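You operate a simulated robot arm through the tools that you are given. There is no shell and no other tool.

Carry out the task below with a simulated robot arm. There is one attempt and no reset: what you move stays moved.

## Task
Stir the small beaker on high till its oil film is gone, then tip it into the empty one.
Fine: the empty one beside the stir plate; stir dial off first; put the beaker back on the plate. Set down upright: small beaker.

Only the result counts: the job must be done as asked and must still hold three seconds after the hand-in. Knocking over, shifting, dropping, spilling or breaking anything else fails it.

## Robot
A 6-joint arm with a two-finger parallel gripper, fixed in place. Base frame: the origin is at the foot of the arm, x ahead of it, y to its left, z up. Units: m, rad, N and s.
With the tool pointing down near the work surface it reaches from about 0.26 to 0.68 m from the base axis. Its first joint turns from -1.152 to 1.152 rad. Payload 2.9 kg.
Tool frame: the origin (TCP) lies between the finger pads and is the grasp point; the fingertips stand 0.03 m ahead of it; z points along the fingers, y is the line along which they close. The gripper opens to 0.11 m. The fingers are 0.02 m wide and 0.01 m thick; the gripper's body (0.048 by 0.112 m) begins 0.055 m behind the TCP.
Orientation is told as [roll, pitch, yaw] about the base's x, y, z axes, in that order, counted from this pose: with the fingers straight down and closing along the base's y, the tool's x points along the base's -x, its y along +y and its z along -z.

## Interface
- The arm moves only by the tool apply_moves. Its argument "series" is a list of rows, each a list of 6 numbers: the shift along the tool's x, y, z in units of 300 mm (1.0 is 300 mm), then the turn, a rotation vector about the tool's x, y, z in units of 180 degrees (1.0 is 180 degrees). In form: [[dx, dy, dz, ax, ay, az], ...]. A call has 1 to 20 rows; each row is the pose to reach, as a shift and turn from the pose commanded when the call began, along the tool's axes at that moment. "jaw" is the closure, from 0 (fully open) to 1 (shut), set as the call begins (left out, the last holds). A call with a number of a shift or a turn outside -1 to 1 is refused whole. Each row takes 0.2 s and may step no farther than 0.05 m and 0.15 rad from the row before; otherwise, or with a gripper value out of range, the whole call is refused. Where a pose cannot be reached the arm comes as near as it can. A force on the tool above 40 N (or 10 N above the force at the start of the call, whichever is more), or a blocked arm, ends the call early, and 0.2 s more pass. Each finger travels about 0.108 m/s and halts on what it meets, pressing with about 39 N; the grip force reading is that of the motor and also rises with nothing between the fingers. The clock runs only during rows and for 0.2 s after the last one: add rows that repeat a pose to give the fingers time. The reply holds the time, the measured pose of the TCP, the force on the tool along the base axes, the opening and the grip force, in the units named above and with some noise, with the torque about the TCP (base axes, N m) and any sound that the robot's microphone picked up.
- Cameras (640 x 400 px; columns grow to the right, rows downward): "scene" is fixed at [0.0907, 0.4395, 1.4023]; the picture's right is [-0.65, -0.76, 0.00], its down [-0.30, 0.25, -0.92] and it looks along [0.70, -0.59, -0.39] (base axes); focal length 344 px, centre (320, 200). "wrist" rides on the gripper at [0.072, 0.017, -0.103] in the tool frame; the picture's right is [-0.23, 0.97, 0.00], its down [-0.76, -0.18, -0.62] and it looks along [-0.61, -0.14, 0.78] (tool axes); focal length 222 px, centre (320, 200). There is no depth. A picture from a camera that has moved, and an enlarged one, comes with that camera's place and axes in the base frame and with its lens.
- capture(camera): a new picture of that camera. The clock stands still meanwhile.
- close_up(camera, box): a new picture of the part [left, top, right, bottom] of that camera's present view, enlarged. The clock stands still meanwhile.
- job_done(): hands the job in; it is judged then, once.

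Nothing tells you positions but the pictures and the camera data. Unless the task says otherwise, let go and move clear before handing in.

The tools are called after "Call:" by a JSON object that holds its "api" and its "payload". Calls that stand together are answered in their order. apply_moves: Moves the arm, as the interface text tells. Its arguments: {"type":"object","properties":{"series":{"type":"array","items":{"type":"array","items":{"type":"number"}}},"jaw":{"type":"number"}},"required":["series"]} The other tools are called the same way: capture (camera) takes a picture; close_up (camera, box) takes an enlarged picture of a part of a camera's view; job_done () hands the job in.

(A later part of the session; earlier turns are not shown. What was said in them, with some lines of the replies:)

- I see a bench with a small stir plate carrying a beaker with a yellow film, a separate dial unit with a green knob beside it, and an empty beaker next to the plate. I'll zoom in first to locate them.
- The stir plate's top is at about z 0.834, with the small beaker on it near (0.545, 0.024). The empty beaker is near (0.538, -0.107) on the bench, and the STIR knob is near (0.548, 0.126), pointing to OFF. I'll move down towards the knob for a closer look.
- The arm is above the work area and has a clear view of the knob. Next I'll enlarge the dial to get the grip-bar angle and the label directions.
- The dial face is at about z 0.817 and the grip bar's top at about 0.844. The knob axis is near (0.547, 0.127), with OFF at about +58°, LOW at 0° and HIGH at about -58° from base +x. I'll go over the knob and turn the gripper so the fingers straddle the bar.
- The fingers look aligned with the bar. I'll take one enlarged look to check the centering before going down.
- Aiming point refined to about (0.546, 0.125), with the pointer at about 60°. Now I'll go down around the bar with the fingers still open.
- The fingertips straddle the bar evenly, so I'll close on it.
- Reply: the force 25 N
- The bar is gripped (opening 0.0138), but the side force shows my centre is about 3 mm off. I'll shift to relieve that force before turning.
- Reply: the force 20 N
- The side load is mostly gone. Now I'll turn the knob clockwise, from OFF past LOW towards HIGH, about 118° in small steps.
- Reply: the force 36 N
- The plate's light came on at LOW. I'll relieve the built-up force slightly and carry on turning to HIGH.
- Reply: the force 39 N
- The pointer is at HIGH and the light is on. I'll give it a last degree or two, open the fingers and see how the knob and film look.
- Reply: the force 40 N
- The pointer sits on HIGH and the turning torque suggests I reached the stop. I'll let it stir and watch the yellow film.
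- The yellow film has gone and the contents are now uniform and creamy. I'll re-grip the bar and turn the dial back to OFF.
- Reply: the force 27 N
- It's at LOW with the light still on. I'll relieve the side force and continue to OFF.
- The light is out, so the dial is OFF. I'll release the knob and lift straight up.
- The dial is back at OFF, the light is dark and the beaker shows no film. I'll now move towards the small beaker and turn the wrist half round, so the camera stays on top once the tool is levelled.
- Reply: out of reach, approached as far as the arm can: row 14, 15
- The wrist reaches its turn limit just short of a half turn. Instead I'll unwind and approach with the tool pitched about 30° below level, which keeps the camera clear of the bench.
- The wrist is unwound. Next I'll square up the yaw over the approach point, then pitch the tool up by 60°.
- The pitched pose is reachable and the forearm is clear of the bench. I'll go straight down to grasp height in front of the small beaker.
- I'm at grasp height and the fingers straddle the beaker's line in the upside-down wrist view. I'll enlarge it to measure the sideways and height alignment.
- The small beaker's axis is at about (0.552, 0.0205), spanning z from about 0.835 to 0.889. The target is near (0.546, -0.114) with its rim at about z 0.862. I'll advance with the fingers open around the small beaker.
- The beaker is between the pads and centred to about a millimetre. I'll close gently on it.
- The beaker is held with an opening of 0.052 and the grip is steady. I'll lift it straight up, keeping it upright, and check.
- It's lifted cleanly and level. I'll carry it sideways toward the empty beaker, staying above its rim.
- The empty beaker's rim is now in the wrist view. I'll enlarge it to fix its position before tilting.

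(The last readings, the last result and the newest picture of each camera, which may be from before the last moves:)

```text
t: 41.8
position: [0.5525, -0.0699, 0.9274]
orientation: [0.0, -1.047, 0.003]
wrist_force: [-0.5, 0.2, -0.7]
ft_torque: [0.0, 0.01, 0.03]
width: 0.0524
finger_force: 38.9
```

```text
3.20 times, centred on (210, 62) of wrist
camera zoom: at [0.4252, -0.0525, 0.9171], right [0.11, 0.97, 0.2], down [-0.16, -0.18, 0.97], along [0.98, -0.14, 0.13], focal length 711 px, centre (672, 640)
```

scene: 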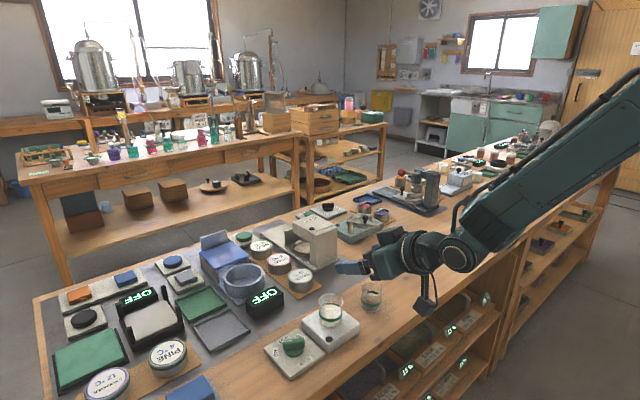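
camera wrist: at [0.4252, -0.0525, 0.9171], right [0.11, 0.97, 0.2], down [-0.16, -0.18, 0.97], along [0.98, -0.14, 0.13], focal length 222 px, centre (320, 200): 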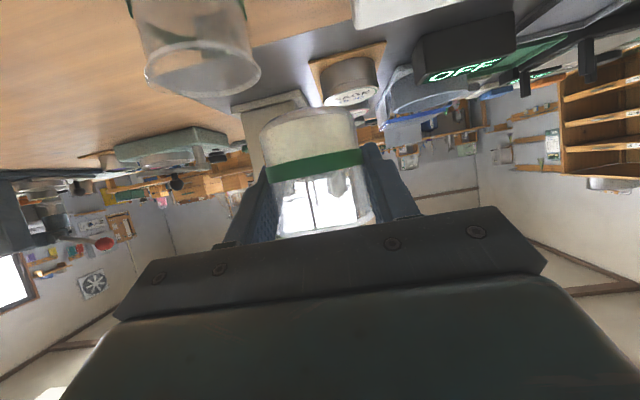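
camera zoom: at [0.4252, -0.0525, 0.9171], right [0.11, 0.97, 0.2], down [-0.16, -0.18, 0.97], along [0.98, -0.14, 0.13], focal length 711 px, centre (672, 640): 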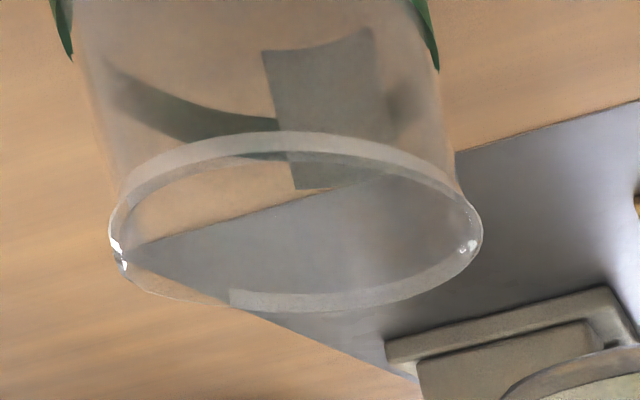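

The empty beaker is centred near (0.5355, -0.110) with its rim at about z 0.86. I'll line up in x and start tilting toward it (-y), stopping at 42°, before the liquid reaches the lip.

Call:
{"api": "apply_moves", "payload": {"series": [[0.01, -0.004, -0.011, 0, 0, 0], [0.02, -0.009, -0.022, -0.01667, 0, 0.02887], [0.0303, -0.0133, -0.0327, -0.0333, 0, 0.0577], [0.0303, -0.0133, -0.0327, -0.05, 0, 0.0866], [0.0303, -0.0133, -0.0327, -0.0667, 0, 0.1155], [0.0303, -0.0133, -0.0327, -0.0833, 0, 0.1443], [0.0303, -0.0133, -0.0327, -0.1, 0, 0.1732], [0.0303, -0.0133, -0.0327, -0.1167, 0, 0.2021], [0.0303, -0.0133, -0.0327, -0.1167, 0, 0.2021]]}}

Call:
{"api": "capture", "payload": {"camera": "wrist"}}

Call:
{"api": "close_up", "payload": {"camera": "scene", "box": [300, 240, 460, 340]}}

```text
t: 43.8
position: [0.5388, -0.0727, 0.9254]
orientation: [1.062, -0.699, -0.857]
wrist_force: [0.4, -0.2, -1.9]
ft_torque: [-0.03, 0.02, -0.01]
width: 0.0525
finger_force: 39.4
```

```text
taken
camera wrist: at [0.4119, -0.0528, 0.929], right [0.11, 0.59, 0.8], down [-0.16, -0.78, 0.6], along [0.98, -0.19, 0.0], focal length 222 px, centre (320, 200)
```

wrist: 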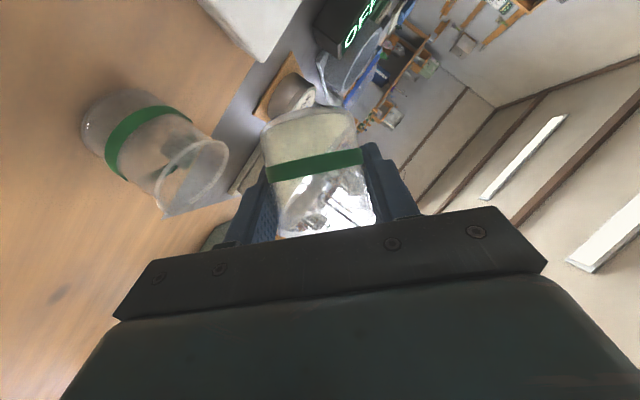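

```text
4.00 times, centred on (380, 290) of scene
camera zoom: at [0.0907, 0.4395, 1.4023], right [-0.65, -0.76, 0.0], down [-0.3, 0.25, -0.92], along [0.7, -0.59, -0.39], focal length 1375 px, centre (80, -160)
```

zoom: 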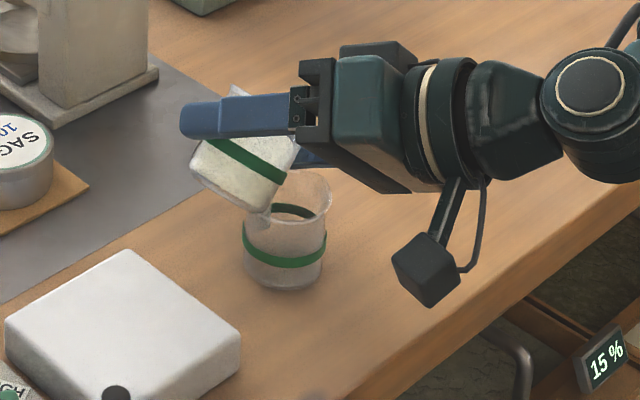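

It's tilting the right way and the liquid is just nearing the lip. I'll check the lip against the target rim in an enlarged view.

Call:
{"api": "close_up", "payload": {"camera": "wrist", "box": [70, 70, 390, 270]}}

Call:
{"api": "close_up", "payload": {"camera": "scene", "box": [340, 250, 404, 320]}}

```text
2.00 times, centred on (230, 170) of wrist
camera zoom: at [0.4119, -0.0528, 0.929], right [0.11, 0.59, 0.8], down [-0.16, -0.78, 0.6], along [0.98, -0.19, 0.0], focal length 444 px, centre (500, 260)
```

zoom: 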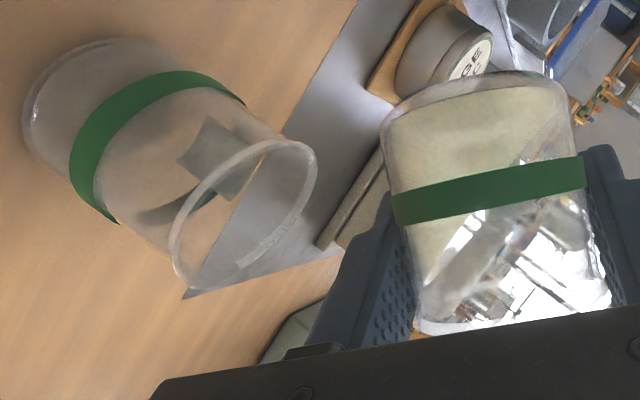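

```text
5.71 times, centred on (372, 285) of scene
camera zoom: at [0.0907, 0.4395, 1.4023], right [-0.65, -0.76, 0.0], down [-0.3, 0.25, -0.92], along [0.7, -0.59, -0.39], focal length 1964 px, centre (23, -286)
```

zoom: 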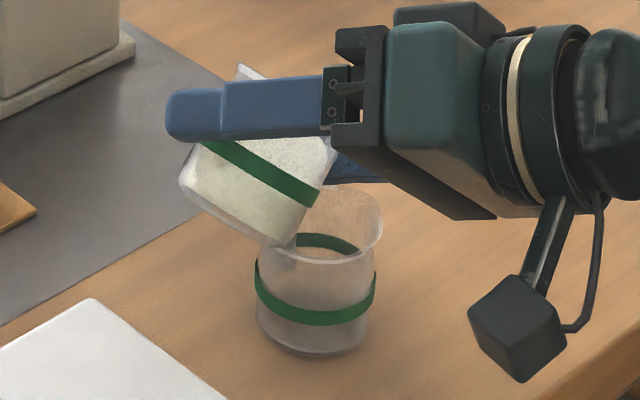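

The held lip sits at about y -0.109, right above the target's centre, roughly 6 cm above its rim. I'll pour slowly from 42° to 66° with the lip held over the target, then look.

Call:
{"api": "apply_moves", "payload": {"series": [[0.001, -0.002, 0.0006, -0.00556, 0, 0.00962], [0.002, -0.004, 0.0012, -0.01111, 0, 0.01925], [0.003, -0.006, 0.0018, -0.01667, 0, 0.02887], [0.004, -0.008, 0.0025, -0.02222, 0, 0.03849], [0.005, -0.01, 0.0031, -0.02778, 0, 0.04811], [0.006, -0.012, 0.0037, -0.03333, 0, 0.05774], [0.006, -0.0145, 0.0038, -0.03889, 0, 0.06736], [0.0065, -0.0165, 0.0038, -0.04444, 0, 0.07698], [0.0065, -0.019, 0.0039, -0.05, 0, 0.0866], [0.007, -0.021, 0.0039, -0.05556, 0, 0.09623], [0.007, -0.0235, 0.004, -0.06111, 0, 0.10585], [0.007, -0.0257, 0.004, -0.06667, 0, 0.11547], [0.007, -0.0257, 0.004, -0.06667, 0, 0.11547], [0.007, -0.0257, 0.004, -0.06667, 0, 0.11547], [0.007, -0.0257, 0.004, -0.06667, 0, 0.11547]]}}

Call:
{"api": "close_up", "payload": {"camera": "wrist", "box": [70, 70, 390, 270]}}

Call:
{"api": "close_up", "payload": {"camera": "scene", "box": [340, 250, 404, 320]}}

```text
t: 47.0
position: [0.5385, -0.0775, 0.9188]
orientation: [1.35, -0.36, -1.004]
wrist_force: [0.0, -0.2, -0.9]
ft_torque: [-0.04, -0.01, -0.04]
width: 0.0522
finger_force: 39.4
```

```text
2.00 times, centred on (230, 170) of wrist
camera zoom: at [0.412, -0.0608, 0.9302], right [0.11, 0.22, 0.97], down [-0.16, -0.96, 0.23], along [0.98, -0.18, -0.07], focal length 444 px, centre (500, 260)
```

zoom: 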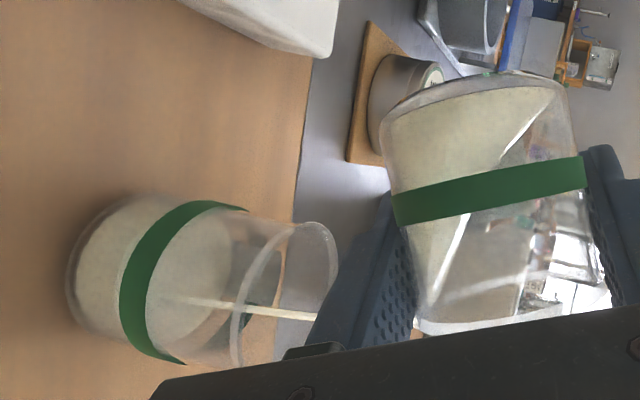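

```text
5.71 times, centred on (372, 285) of scene
camera zoom: at [0.0907, 0.4395, 1.4023], right [-0.65, -0.76, 0.0], down [-0.3, 0.25, -0.92], along [0.7, -0.59, -0.39], focal length 1964 px, centre (23, -286)
```

zoom: 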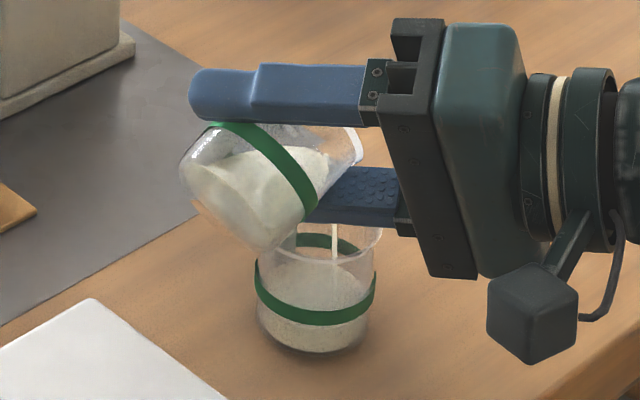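

The stream is falling cleanly into the target. I'll continue slowly to 90°.

Call:
{"api": "apply_moves", "payload": {"series": [[-0.0018, -0.0009, -0.001, -0.00556, 0, 0.00962], [-0.0036, -0.0019, -0.0021, -0.01111, 0, 0.01925], [-0.0054, -0.0028, -0.0031, -0.01667, 0, 0.02887], [-0.0072, -0.0037, -0.0041, -0.02222, 0, 0.03849], [-0.009, -0.0047, -0.0052, -0.02778, 0, 0.04811], [-0.0108, -0.0056, -0.0062, -0.03333, 0, 0.05774], [-0.0131, -0.0068, -0.0076, -0.03889, 0, 0.06736], [-0.0155, -0.008, -0.0089, -0.04444, 0, 0.07698], [-0.0178, -0.0091, -0.0103, -0.05, 0, 0.0866], [-0.0201, -0.0103, -0.0116, -0.05556, 0, 0.09623], [-0.0225, -0.0115, -0.013, -0.06111, 0, 0.10585], [-0.0248, -0.0127, -0.0143, -0.06667, 0, 0.11547], [-0.0248, -0.0127, -0.0143, -0.06667, 0, 0.11547], [-0.0248, -0.0127, -0.0143, -0.06667, 0, 0.11547], [-0.0248, -0.0127, -0.0143, -0.06667, 0, 0.11547]]}}

Call:
{"api": "close_up", "payload": {"camera": "wrist", "box": [70, 70, 390, 270]}}

Call:
{"api": "close_up", "payload": {"camera": "scene", "box": [340, 250, 404, 320]}}

```text
t: 50.2
position: [0.5595, -0.0915, 0.9251]
orientation: [1.551, 0.0, -1.042]
wrist_force: [-0.5, -0.5, -0.3]
ft_torque: [-0.02, -0.01, 0.03]
width: 0.0521
finger_force: 38.6
out of reach, approached as far as the arm can: row 10, 11, 12, 13, 14, 15
```

```text
2.00 times, centred on (230, 170) of wrist
camera zoom: at [0.4331, -0.08, 0.9437], right [0.13, -0.19, 0.97], down [-0.16, -0.97, -0.17], along [0.98, -0.13, -0.16], focal length 444 px, centre (500, 260)
```

zoom: 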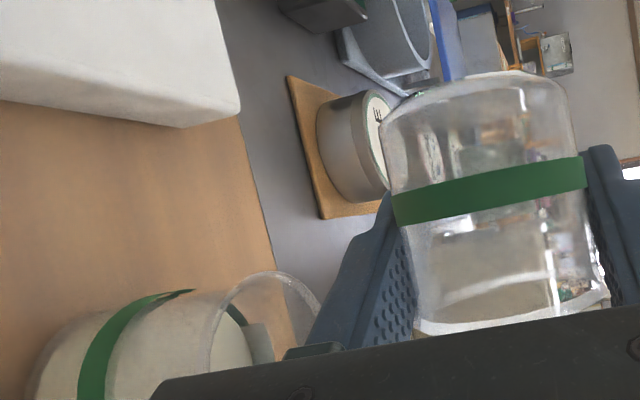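

```text
5.71 times, centred on (372, 285) of scene
camera zoom: at [0.0907, 0.4395, 1.4023], right [-0.65, -0.76, 0.0], down [-0.3, 0.25, -0.92], along [0.7, -0.59, -0.39], focal length 1964 px, centre (23, -286)
```

zoom: 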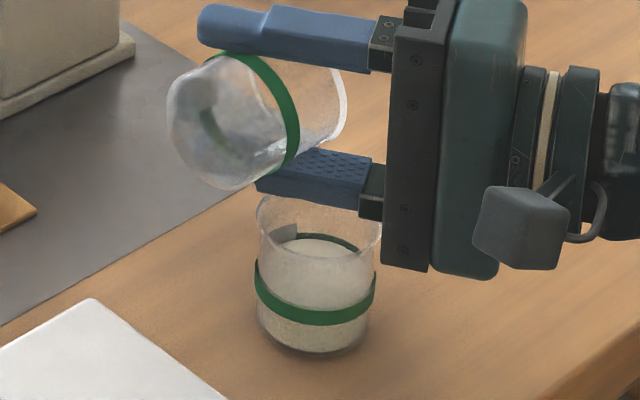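

The arm hit a reach limit near 90° and drifted about 2 cm in +x, but the held beaker now looks empty and the target holds the milky liquid. I'll look closely for residue or spills.

Call:
{"api": "close_up", "payload": {"camera": "wrist", "box": [250, 90, 380, 240]}}

Call:
{"api": "close_up", "payload": {"camera": "scene", "box": [350, 250, 390, 315]}}

Call:
{"api": "capture", "payload": {"camera": "wrist"}}

Call:
{"api": "capture", "payload": {"camera": "scene"}}

```text
2.67 times, centred on (315, 165) of wrist
camera zoom: at [0.4331, -0.08, 0.9437], right [0.13, -0.19, 0.97], down [-0.16, -0.97, -0.17], along [0.98, -0.13, -0.16], focal length 592 px, centre (333, 293)
```

zoom: 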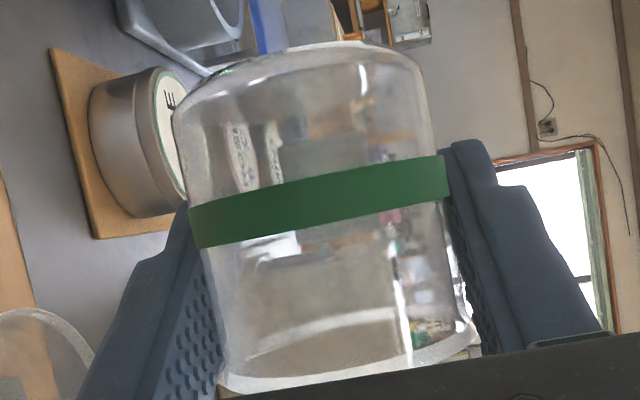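

```text
6.15 times, centred on (370, 282) of scene
camera zoom: at [0.0907, 0.4395, 1.4023], right [-0.65, -0.76, 0.0], down [-0.3, 0.25, -0.92], along [0.7, -0.59, -0.39], focal length 2116 px, centre (12, -308)
```

zoom: 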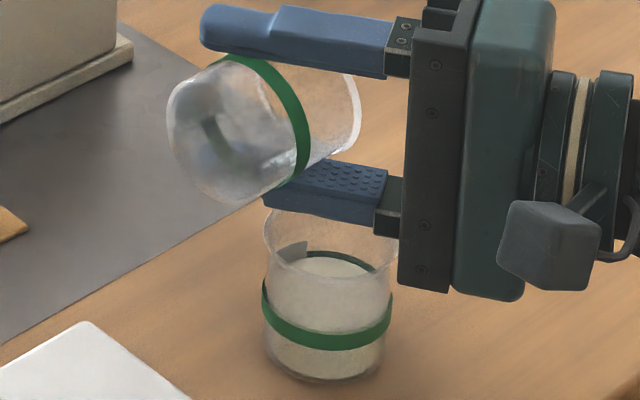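

```text
taken
camera wrist: at [0.4331, -0.08, 0.9437], right [0.13, -0.19, 0.97], down [-0.16, -0.97, -0.17], along [0.98, -0.13, -0.16], focal length 222 px, centre (320, 200)
```

wrist: 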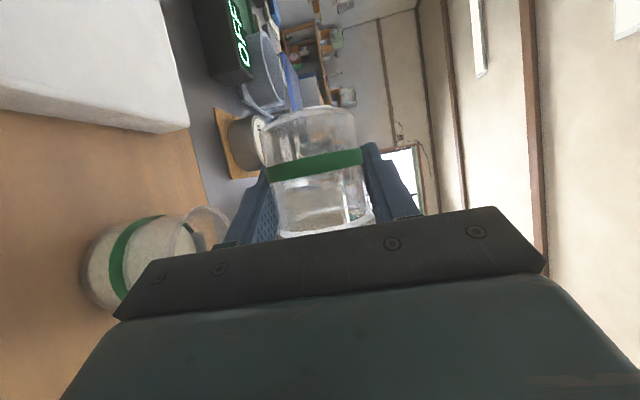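

```text
taken
```

scene: 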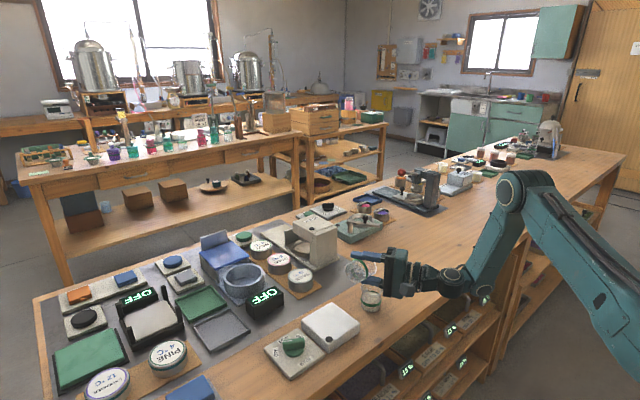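

The held beaker is clean and empty, the target holds the liquid and the bench looks dry. I'll tilt it back upright in place first, then drift up and away from the target.

Call:
{"api": "apply_moves", "payload": {"series": [[0, 0, 0, 0.0189, -0.0004, -0.0332], [0, 0.005, 0, 0.0378, -0.0009, -0.0664], [0, 0.01, 0, 0.0568, -0.0013, -0.0996], [0.005, 0.015, 0.002, 0.0757, -0.0017, -0.1328], [0.01, 0.02, 0.004, 0.0946, -0.0022, -0.166], [0.03, 0.025, 0.012, 0.1135, -0.0026, -0.1993], [0.05, 0.03, 0.02, 0.1324, -0.003, -0.2325], [0.07, 0.034, 0.028, 0.1513, -0.0034, -0.2657], [0.09, 0.038, 0.036, 0.1702, -0.0039, -0.2989], [0.11, 0.042, 0.044, 0.1892, -0.0043, -0.3321], [0.13, 0.046, 0.052, 0.2081, -0.0047, -0.3653], [0.145, 0.049, 0.058, 0.227, -0.0052, -0.3985], [0.1607, 0.0513, 0.064, 0.2459, -0.0056, -0.4317], [0.1607, 0.0513, 0.064, 0.2459, -0.0056, -0.4317]]}}

Call:
{"api": "capture", "payload": {"camera": "wrist"}}

Call:
{"api": "close_up", "payload": {"camera": "scene", "box": [270, 240, 430, 340]}}

```text
t: 53.2
position: [0.5515, -0.041, 0.9392]
orientation: [0.017, -1.064, -0.017]
wrist_force: [-0.5, 0.2, 0.1]
ft_torque: [-0.03, -0.01, -0.02]
width: 0.0521
finger_force: 39.3
```

```text
taken
camera wrist: at [0.4249, -0.0233, 0.9259], right [0.11, 0.97, 0.21], down [-0.18, -0.19, 0.97], along [0.98, -0.14, 0.15], focal length 222 px, centre (320, 200)
```

wrist: 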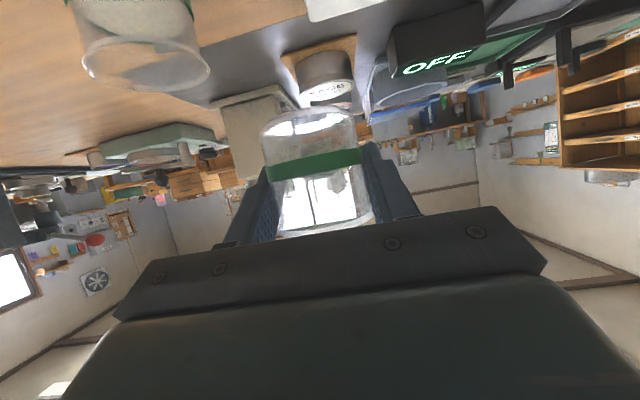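

```text
4.00 times, centred on (350, 290) of scene
camera zoom: at [0.0907, 0.4395, 1.4023], right [-0.65, -0.76, 0.0], down [-0.3, 0.25, -0.92], along [0.7, -0.59, -0.39], focal length 1375 px, centre (200, -160)
```

zoom: 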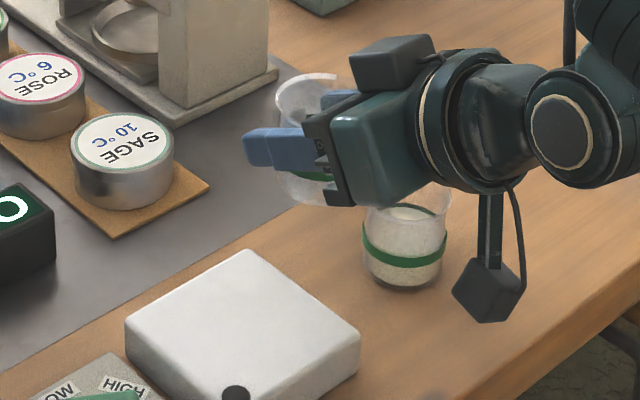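

The beaker is upright again, with about 1° of residual tilt. I'll remove that tilt and carry it back over the plate.

Call:
{"api": "apply_moves", "payload": {"series": [[0, 0.02, 0, 0, 0.0027, -0.0015], [0, 0.06, 0, -0.0001, 0.0054, -0.0031], [0, 0.11, 0, -0.0001, 0.0054, -0.0031], [0, 0.155, 0, -0.0001, 0.0054, -0.0031], [0, 0.185, 0, -0.0001, 0.0054, -0.0031], [0, 0.205, 0, -0.0001, 0.0054, -0.0031], [0, 0.205, 0, -0.0001, 0.0054, -0.0031]]}}

Call:
{"api": "apply_moves", "payload": {"series": [[0, 0, 0, 0, 0, 0]]}}

Call:
{"api": "apply_moves", "payload": {"series": [[0, 0, 0, 0, 0, 0]]}}

Call:
{"api": "apply_moves", "payload": {"series": [[0, 0, 0, 0, 0, 0]]}}

Call:
{"api": "capture", "payload": {"camera": "wrist"}}

Call:
{"api": "capture", "payload": {"camera": "scene"}}

```text
t: 54.8
position: [0.5525, 0.0218, 0.941]
orientation: [0.003, -1.048, 0.0]
wrist_force: [-0.8, 0.1, -0.6]
ft_torque: [-0.03, -0.01, -0.02]
width: 0.0519
finger_force: 39.3
```

```text
t: 55.2
position: [0.5518, 0.0211, 0.9406]
orientation: [0.004, -1.047, -0.001]
wrist_force: [0.7, 0.1, -0.3]
ft_torque: [0.02, -0.02, -0.02]
width: 0.052
finger_force: 39.3
```

```text
t: 55.6
position: [0.5518, 0.0226, 0.9397]
orientation: [0.004, -1.05, 0.001]
wrist_force: [0.1, -0.3, -0.9]
ft_torque: [-0.02, -0.01, -0.01]
width: 0.0519
finger_force: 38.8
```

```text
t: 56.0
position: [0.5524, 0.0219, 0.9399]
orientation: [0.004, -1.047, -0.001]
wrist_force: [-0.3, 0.7, -2.0]
ft_torque: [0.0, 0.01, -0.01]
width: 0.0525
finger_force: 38.6
```

```text
taken
camera wrist: at [0.4256, 0.0384, 0.9296], right [0.11, 0.97, 0.2], down [-0.16, -0.18, 0.97], along [0.98, -0.14, 0.13], focal length 222 px, centre (320, 200)
```

wrist: 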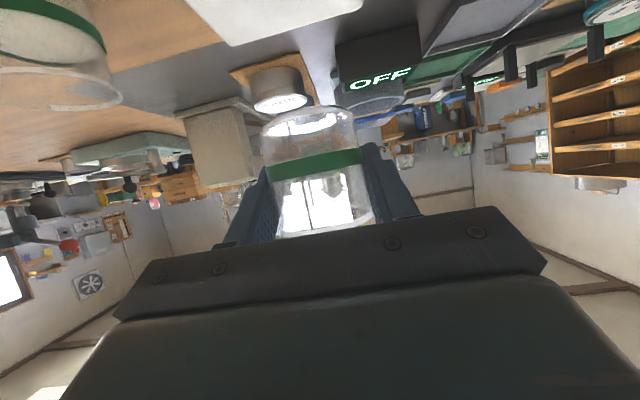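

```text
taken
```

scene: 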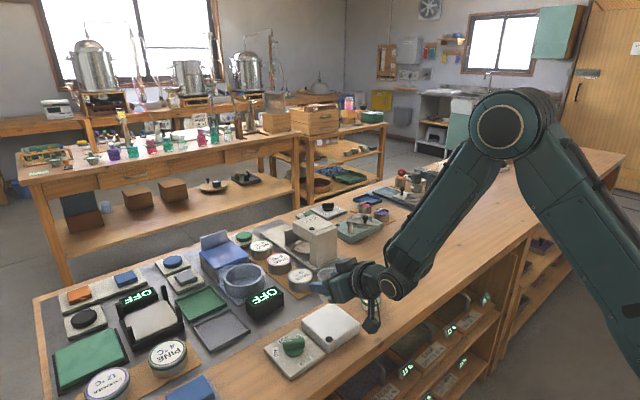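

The beaker is back over its original spot, level and empty. I'll lower it to just above its original height.

Call:
{"api": "apply_moves", "payload": {"series": [[0.04, 0, 0.022, 0, 0, 0], [0.09, 0, 0.05, 0, 0, 0], [0.135, 0, 0.075, 0, 0, 0], [0.17, 0, 0.095, 0, 0, 0], [0.19, 0, 0.106, 0, 0, 0], [0.2023, 0, 0.1129, 0, 0, 0], [0.2023, 0, 0.1129, 0, 0, 0]]}}

Call:
{"api": "close_up", "payload": {"camera": "wrist", "box": [230, 70, 410, 190]}}

```text
t: 57.6
position: [0.5513, 0.0226, 0.8705]
orientation: [0.005, -1.047, 0.0]
wrist_force: [-0.3, 0.2, -0.6]
ft_torque: [0.02, -0.01, 0.0]
width: 0.0523
finger_force: 39.6
```

```text
3.33 times, centred on (320, 130) of wrist
camera zoom: at [0.4242, 0.0389, 0.8594], right [0.11, 0.97, 0.2], down [-0.16, -0.18, 0.97], along [0.98, -0.14, 0.13], focal length 740 px, centre (320, 433)
```

zoom: 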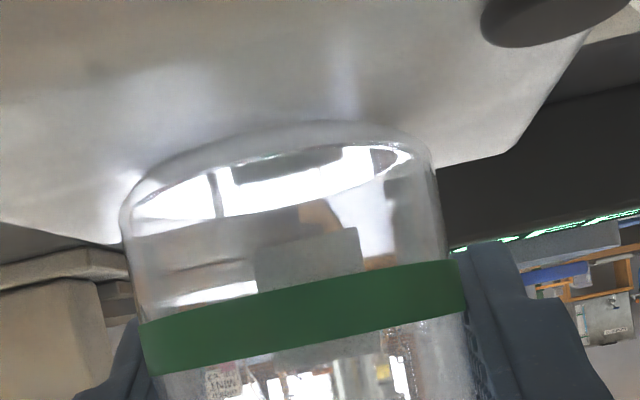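

It's about a millimetre above the plate, so I'll ease down while watching the force.

Call:
{"api": "apply_moves", "payload": {"series": [[0.0015, 0, 0.0009, 0, 0, 0], [0.0029, 0, 0.0017, 0, 0, 0], [0.0029, 0, 0.0017, 0, 0, 0]]}}

Call:
{"api": "apply_moves", "payload": {"series": [[0.001, 0, 0.0006, 0, 0, 0], [0.001, 0, 0.0006, 0, 0, 0]]}}

```text
t: 58.4
position: [0.5508, 0.0221, 0.8697]
orientation: [0.004, -1.051, 0.0]
wrist_force: [-0.4, 1.3, 2.0]
ft_torque: [0.07, 0.03, 0.05]
width: 0.0519
finger_force: 39.3
```

```text
t: 59.0
position: [0.5507, 0.0227, 0.8705]
orientation: [0.003, -1.048, 0.001]
wrist_force: [-1.1, -1.3, 4.4]
ft_torque: [0.11, 0.06, -0.01]
width: 0.0522
finger_force: 38.7
```

The upward force shows the beaker is resting on the plate. I'll open the fingers.

Call:
{"api": "apply_moves", "payload": {"series": [[0, 0, 0, 0, 0, 0], [0, 0, 0, 0, 0, 0], [0, 0, 0, 0, 0, 0], [0, 0, 0, 0, 0, 0]], "jaw": 0.2}}

Call:
{"api": "capture", "payload": {"camera": "wrist"}}

```text
t: 60.0
position: [0.5505, 0.0214, 0.8692]
orientation: [0.004, -1.047, 0.0]
wrist_force: [-0.6, -0.3, 0.0]
ft_torque: [-0.02, -0.01, -0.01]
width: 0.0881
finger_force: 0.1
```

```text
taken
camera wrist: at [0.4241, 0.0388, 0.8583], right [0.11, 0.97, 0.2], down [-0.16, -0.18, 0.97], along [0.98, -0.14, 0.13], focal length 222 px, centre (320, 200)
```

wrist: 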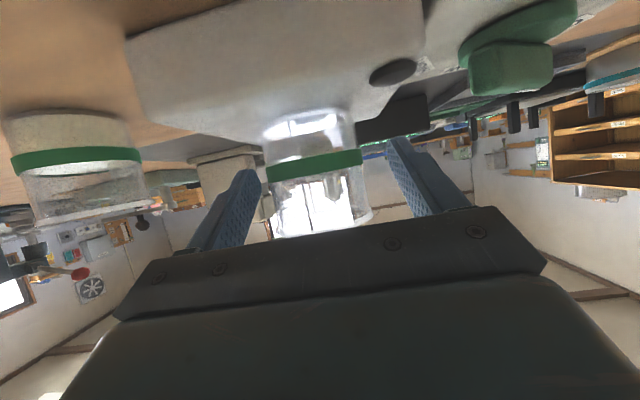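

The beaker stands free and upright on the plate. I'll back straight out and then rise clear.

Call:
{"api": "apply_moves", "payload": {"series": [[0.03, 0, -0.052, 0, 0, 0], [0.07, 0, -0.121, 0, 0, 0], [0.11, 0, -0.19, 0, 0, 0], [0.15, 0, -0.26, 0, 0, 0], [0.1833, 0, -0.3175, 0, 0, 0], [0.1, 0, -0.366, 0, 0, 0], [-0.03, 0, -0.441, 0, 0, 0], [-0.16, 0, -0.516, 0, 0, 0], [-0.29, 0, -0.591, 0, 0, 0], [-0.29, 0, -0.591, 0, 0, 0]]}}

Call:
{"api": "capture", "payload": {"camera": "scene"}}

Call:
{"api": "close_up", "payload": {"camera": "scene", "box": [250, 260, 410, 380]}}

Call:
{"api": "capture", "payload": {"camera": "wrist"}}

```text
t: 62.2
position: [0.4414, 0.0204, 1.033]
orientation: [0.004, -1.048, 0.0]
wrist_force: [0.6, -0.4, -0.2]
ft_torque: [-0.03, 0.02, -0.02]
width: 0.088
finger_force: 0.0
```

```text
taken
```

scene: 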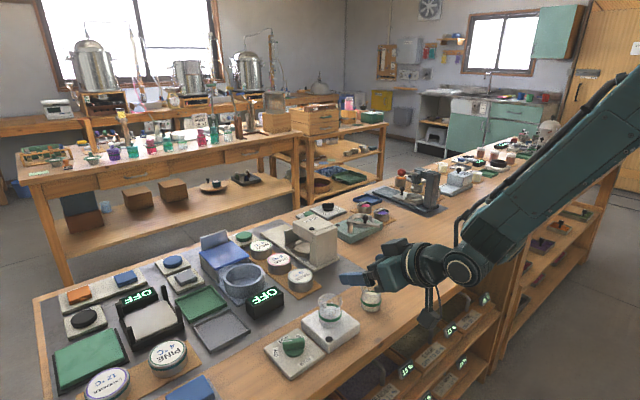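

```text
3.33 times, centred on (330, 320) of scene
camera zoom: at [0.0906, 0.4395, 1.4023], right [-0.65, -0.76, 0.0], down [-0.3, 0.25, -0.92], along [0.7, -0.59, -0.39], focal length 1146 px, centre (287, -200)
```

zoom: 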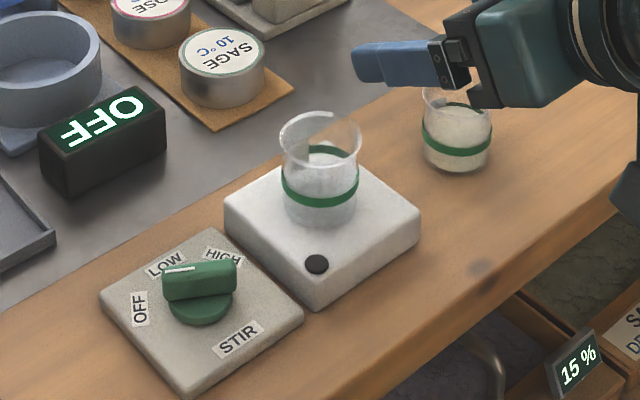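

```text
taken
camera wrist: at [0.3145, 0.0366, 1.0218], right [0.11, 0.97, 0.2], down [-0.16, -0.18, 0.97], along [0.98, -0.14, 0.13], focal length 222 px, centre (320, 200)
```

wrist: 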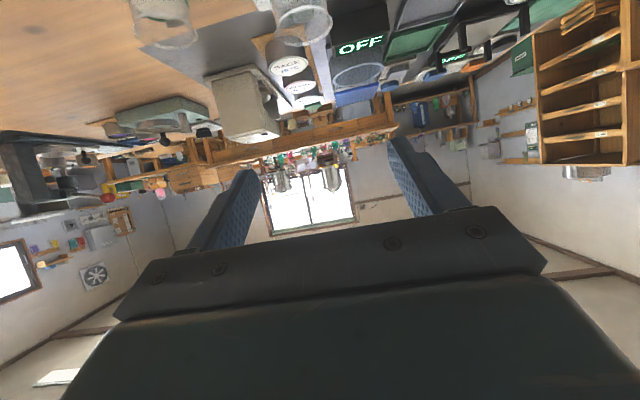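

Both beakers stand upright, the dial is OFF and the light is dark. I'll take one last close look for residue, spills or any returning film.

Call:
{"api": "close_up", "payload": {"camera": "scene", "box": [300, 280, 364, 330]}}

Call:
{"api": "close_up", "payload": {"camera": "scene", "box": [345, 270, 409, 320]}}

Call:
{"api": "close_up", "payload": {"camera": "wrist", "box": [100, 0, 360, 110]}}

```text
8.00 times, centred on (332, 305) of scene
camera zoom: at [0.0906, 0.4395, 1.4023], right [-0.65, -0.76, 0.0], down [-0.3, 0.25, -0.92], along [0.7, -0.59, -0.39], focal length 2750 px, centre (224, -640)
```

zoom: 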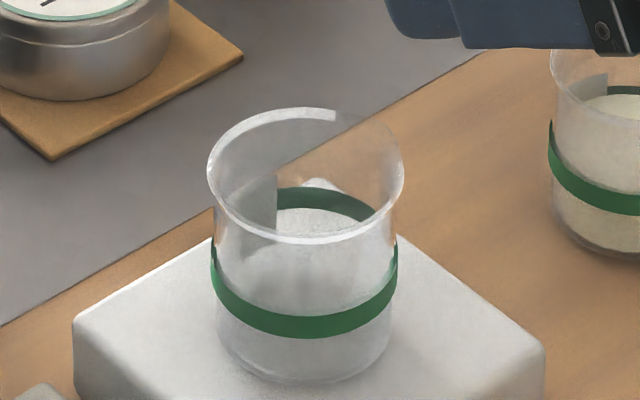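

```text
8.00 times, centred on (377, 295) of scene
camera zoom: at [0.0906, 0.4395, 1.4023], right [-0.65, -0.76, 0.0], down [-0.3, 0.25, -0.92], along [0.7, -0.59, -0.39], focal length 2750 px, centre (-136, -560)
```

zoom: 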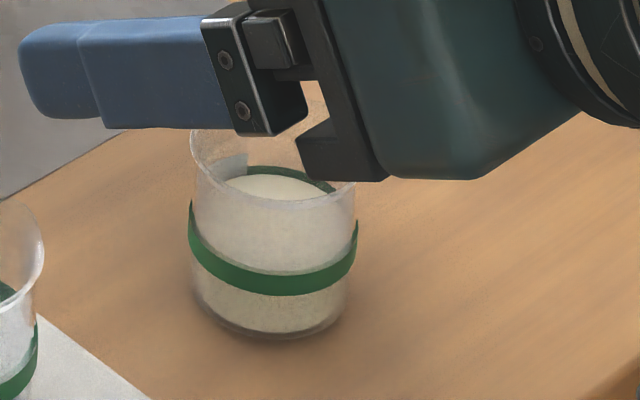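

```text
2.46 times, centred on (230, 55) of wrist
camera zoom: at [0.3145, 0.0366, 1.0218], right [0.11, 0.97, 0.2], down [-0.16, -0.18, 0.97], along [0.98, -0.14, 0.13], focal length 547 px, centre (542, 557)
```

zoom: 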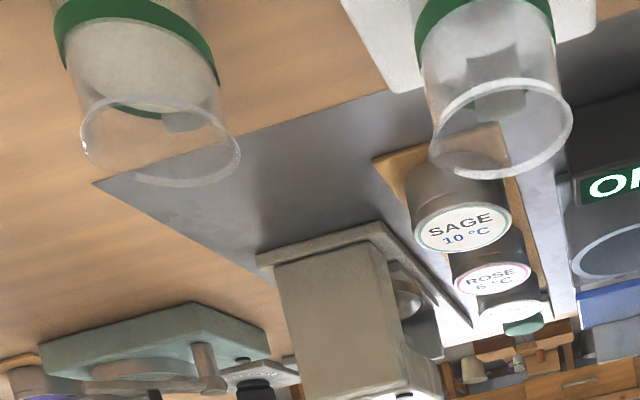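

The small beaker is empty and upright on the plate, and the other beaker holds the film-free liquid. The bench is dry, the dial is OFF and the arm is clear, so I'm handing the job in.

Call:
{"api": "job_done", "payload": {}}

```text
The job is handed in.
```

The small beaker was stirred on HIGH until its yellow oil film was gone. I then turned the dial back to OFF and poured the liquid into the empty beaker beside the plate.

In the last pictures:
- **Small beaker:** it looked empty and stood upright on the stir plate, at its original spot.
- **Receiving beaker:** it held the creamy liquid with no film showing.
- **Stir dial:** it pointed to OFF and the plate's light was dark.
- **Bench:** I saw no spills and nothing else out of place.

Near the end of the pour, at about 90° of tilt, the arm hit a reach limit and drifted about 2 cm sideways, almost to the receiving beaker's rim. Close-ups afterwards showed no liquid outside the beaker.

The gripper was open and clear of everything when I handed the job in.
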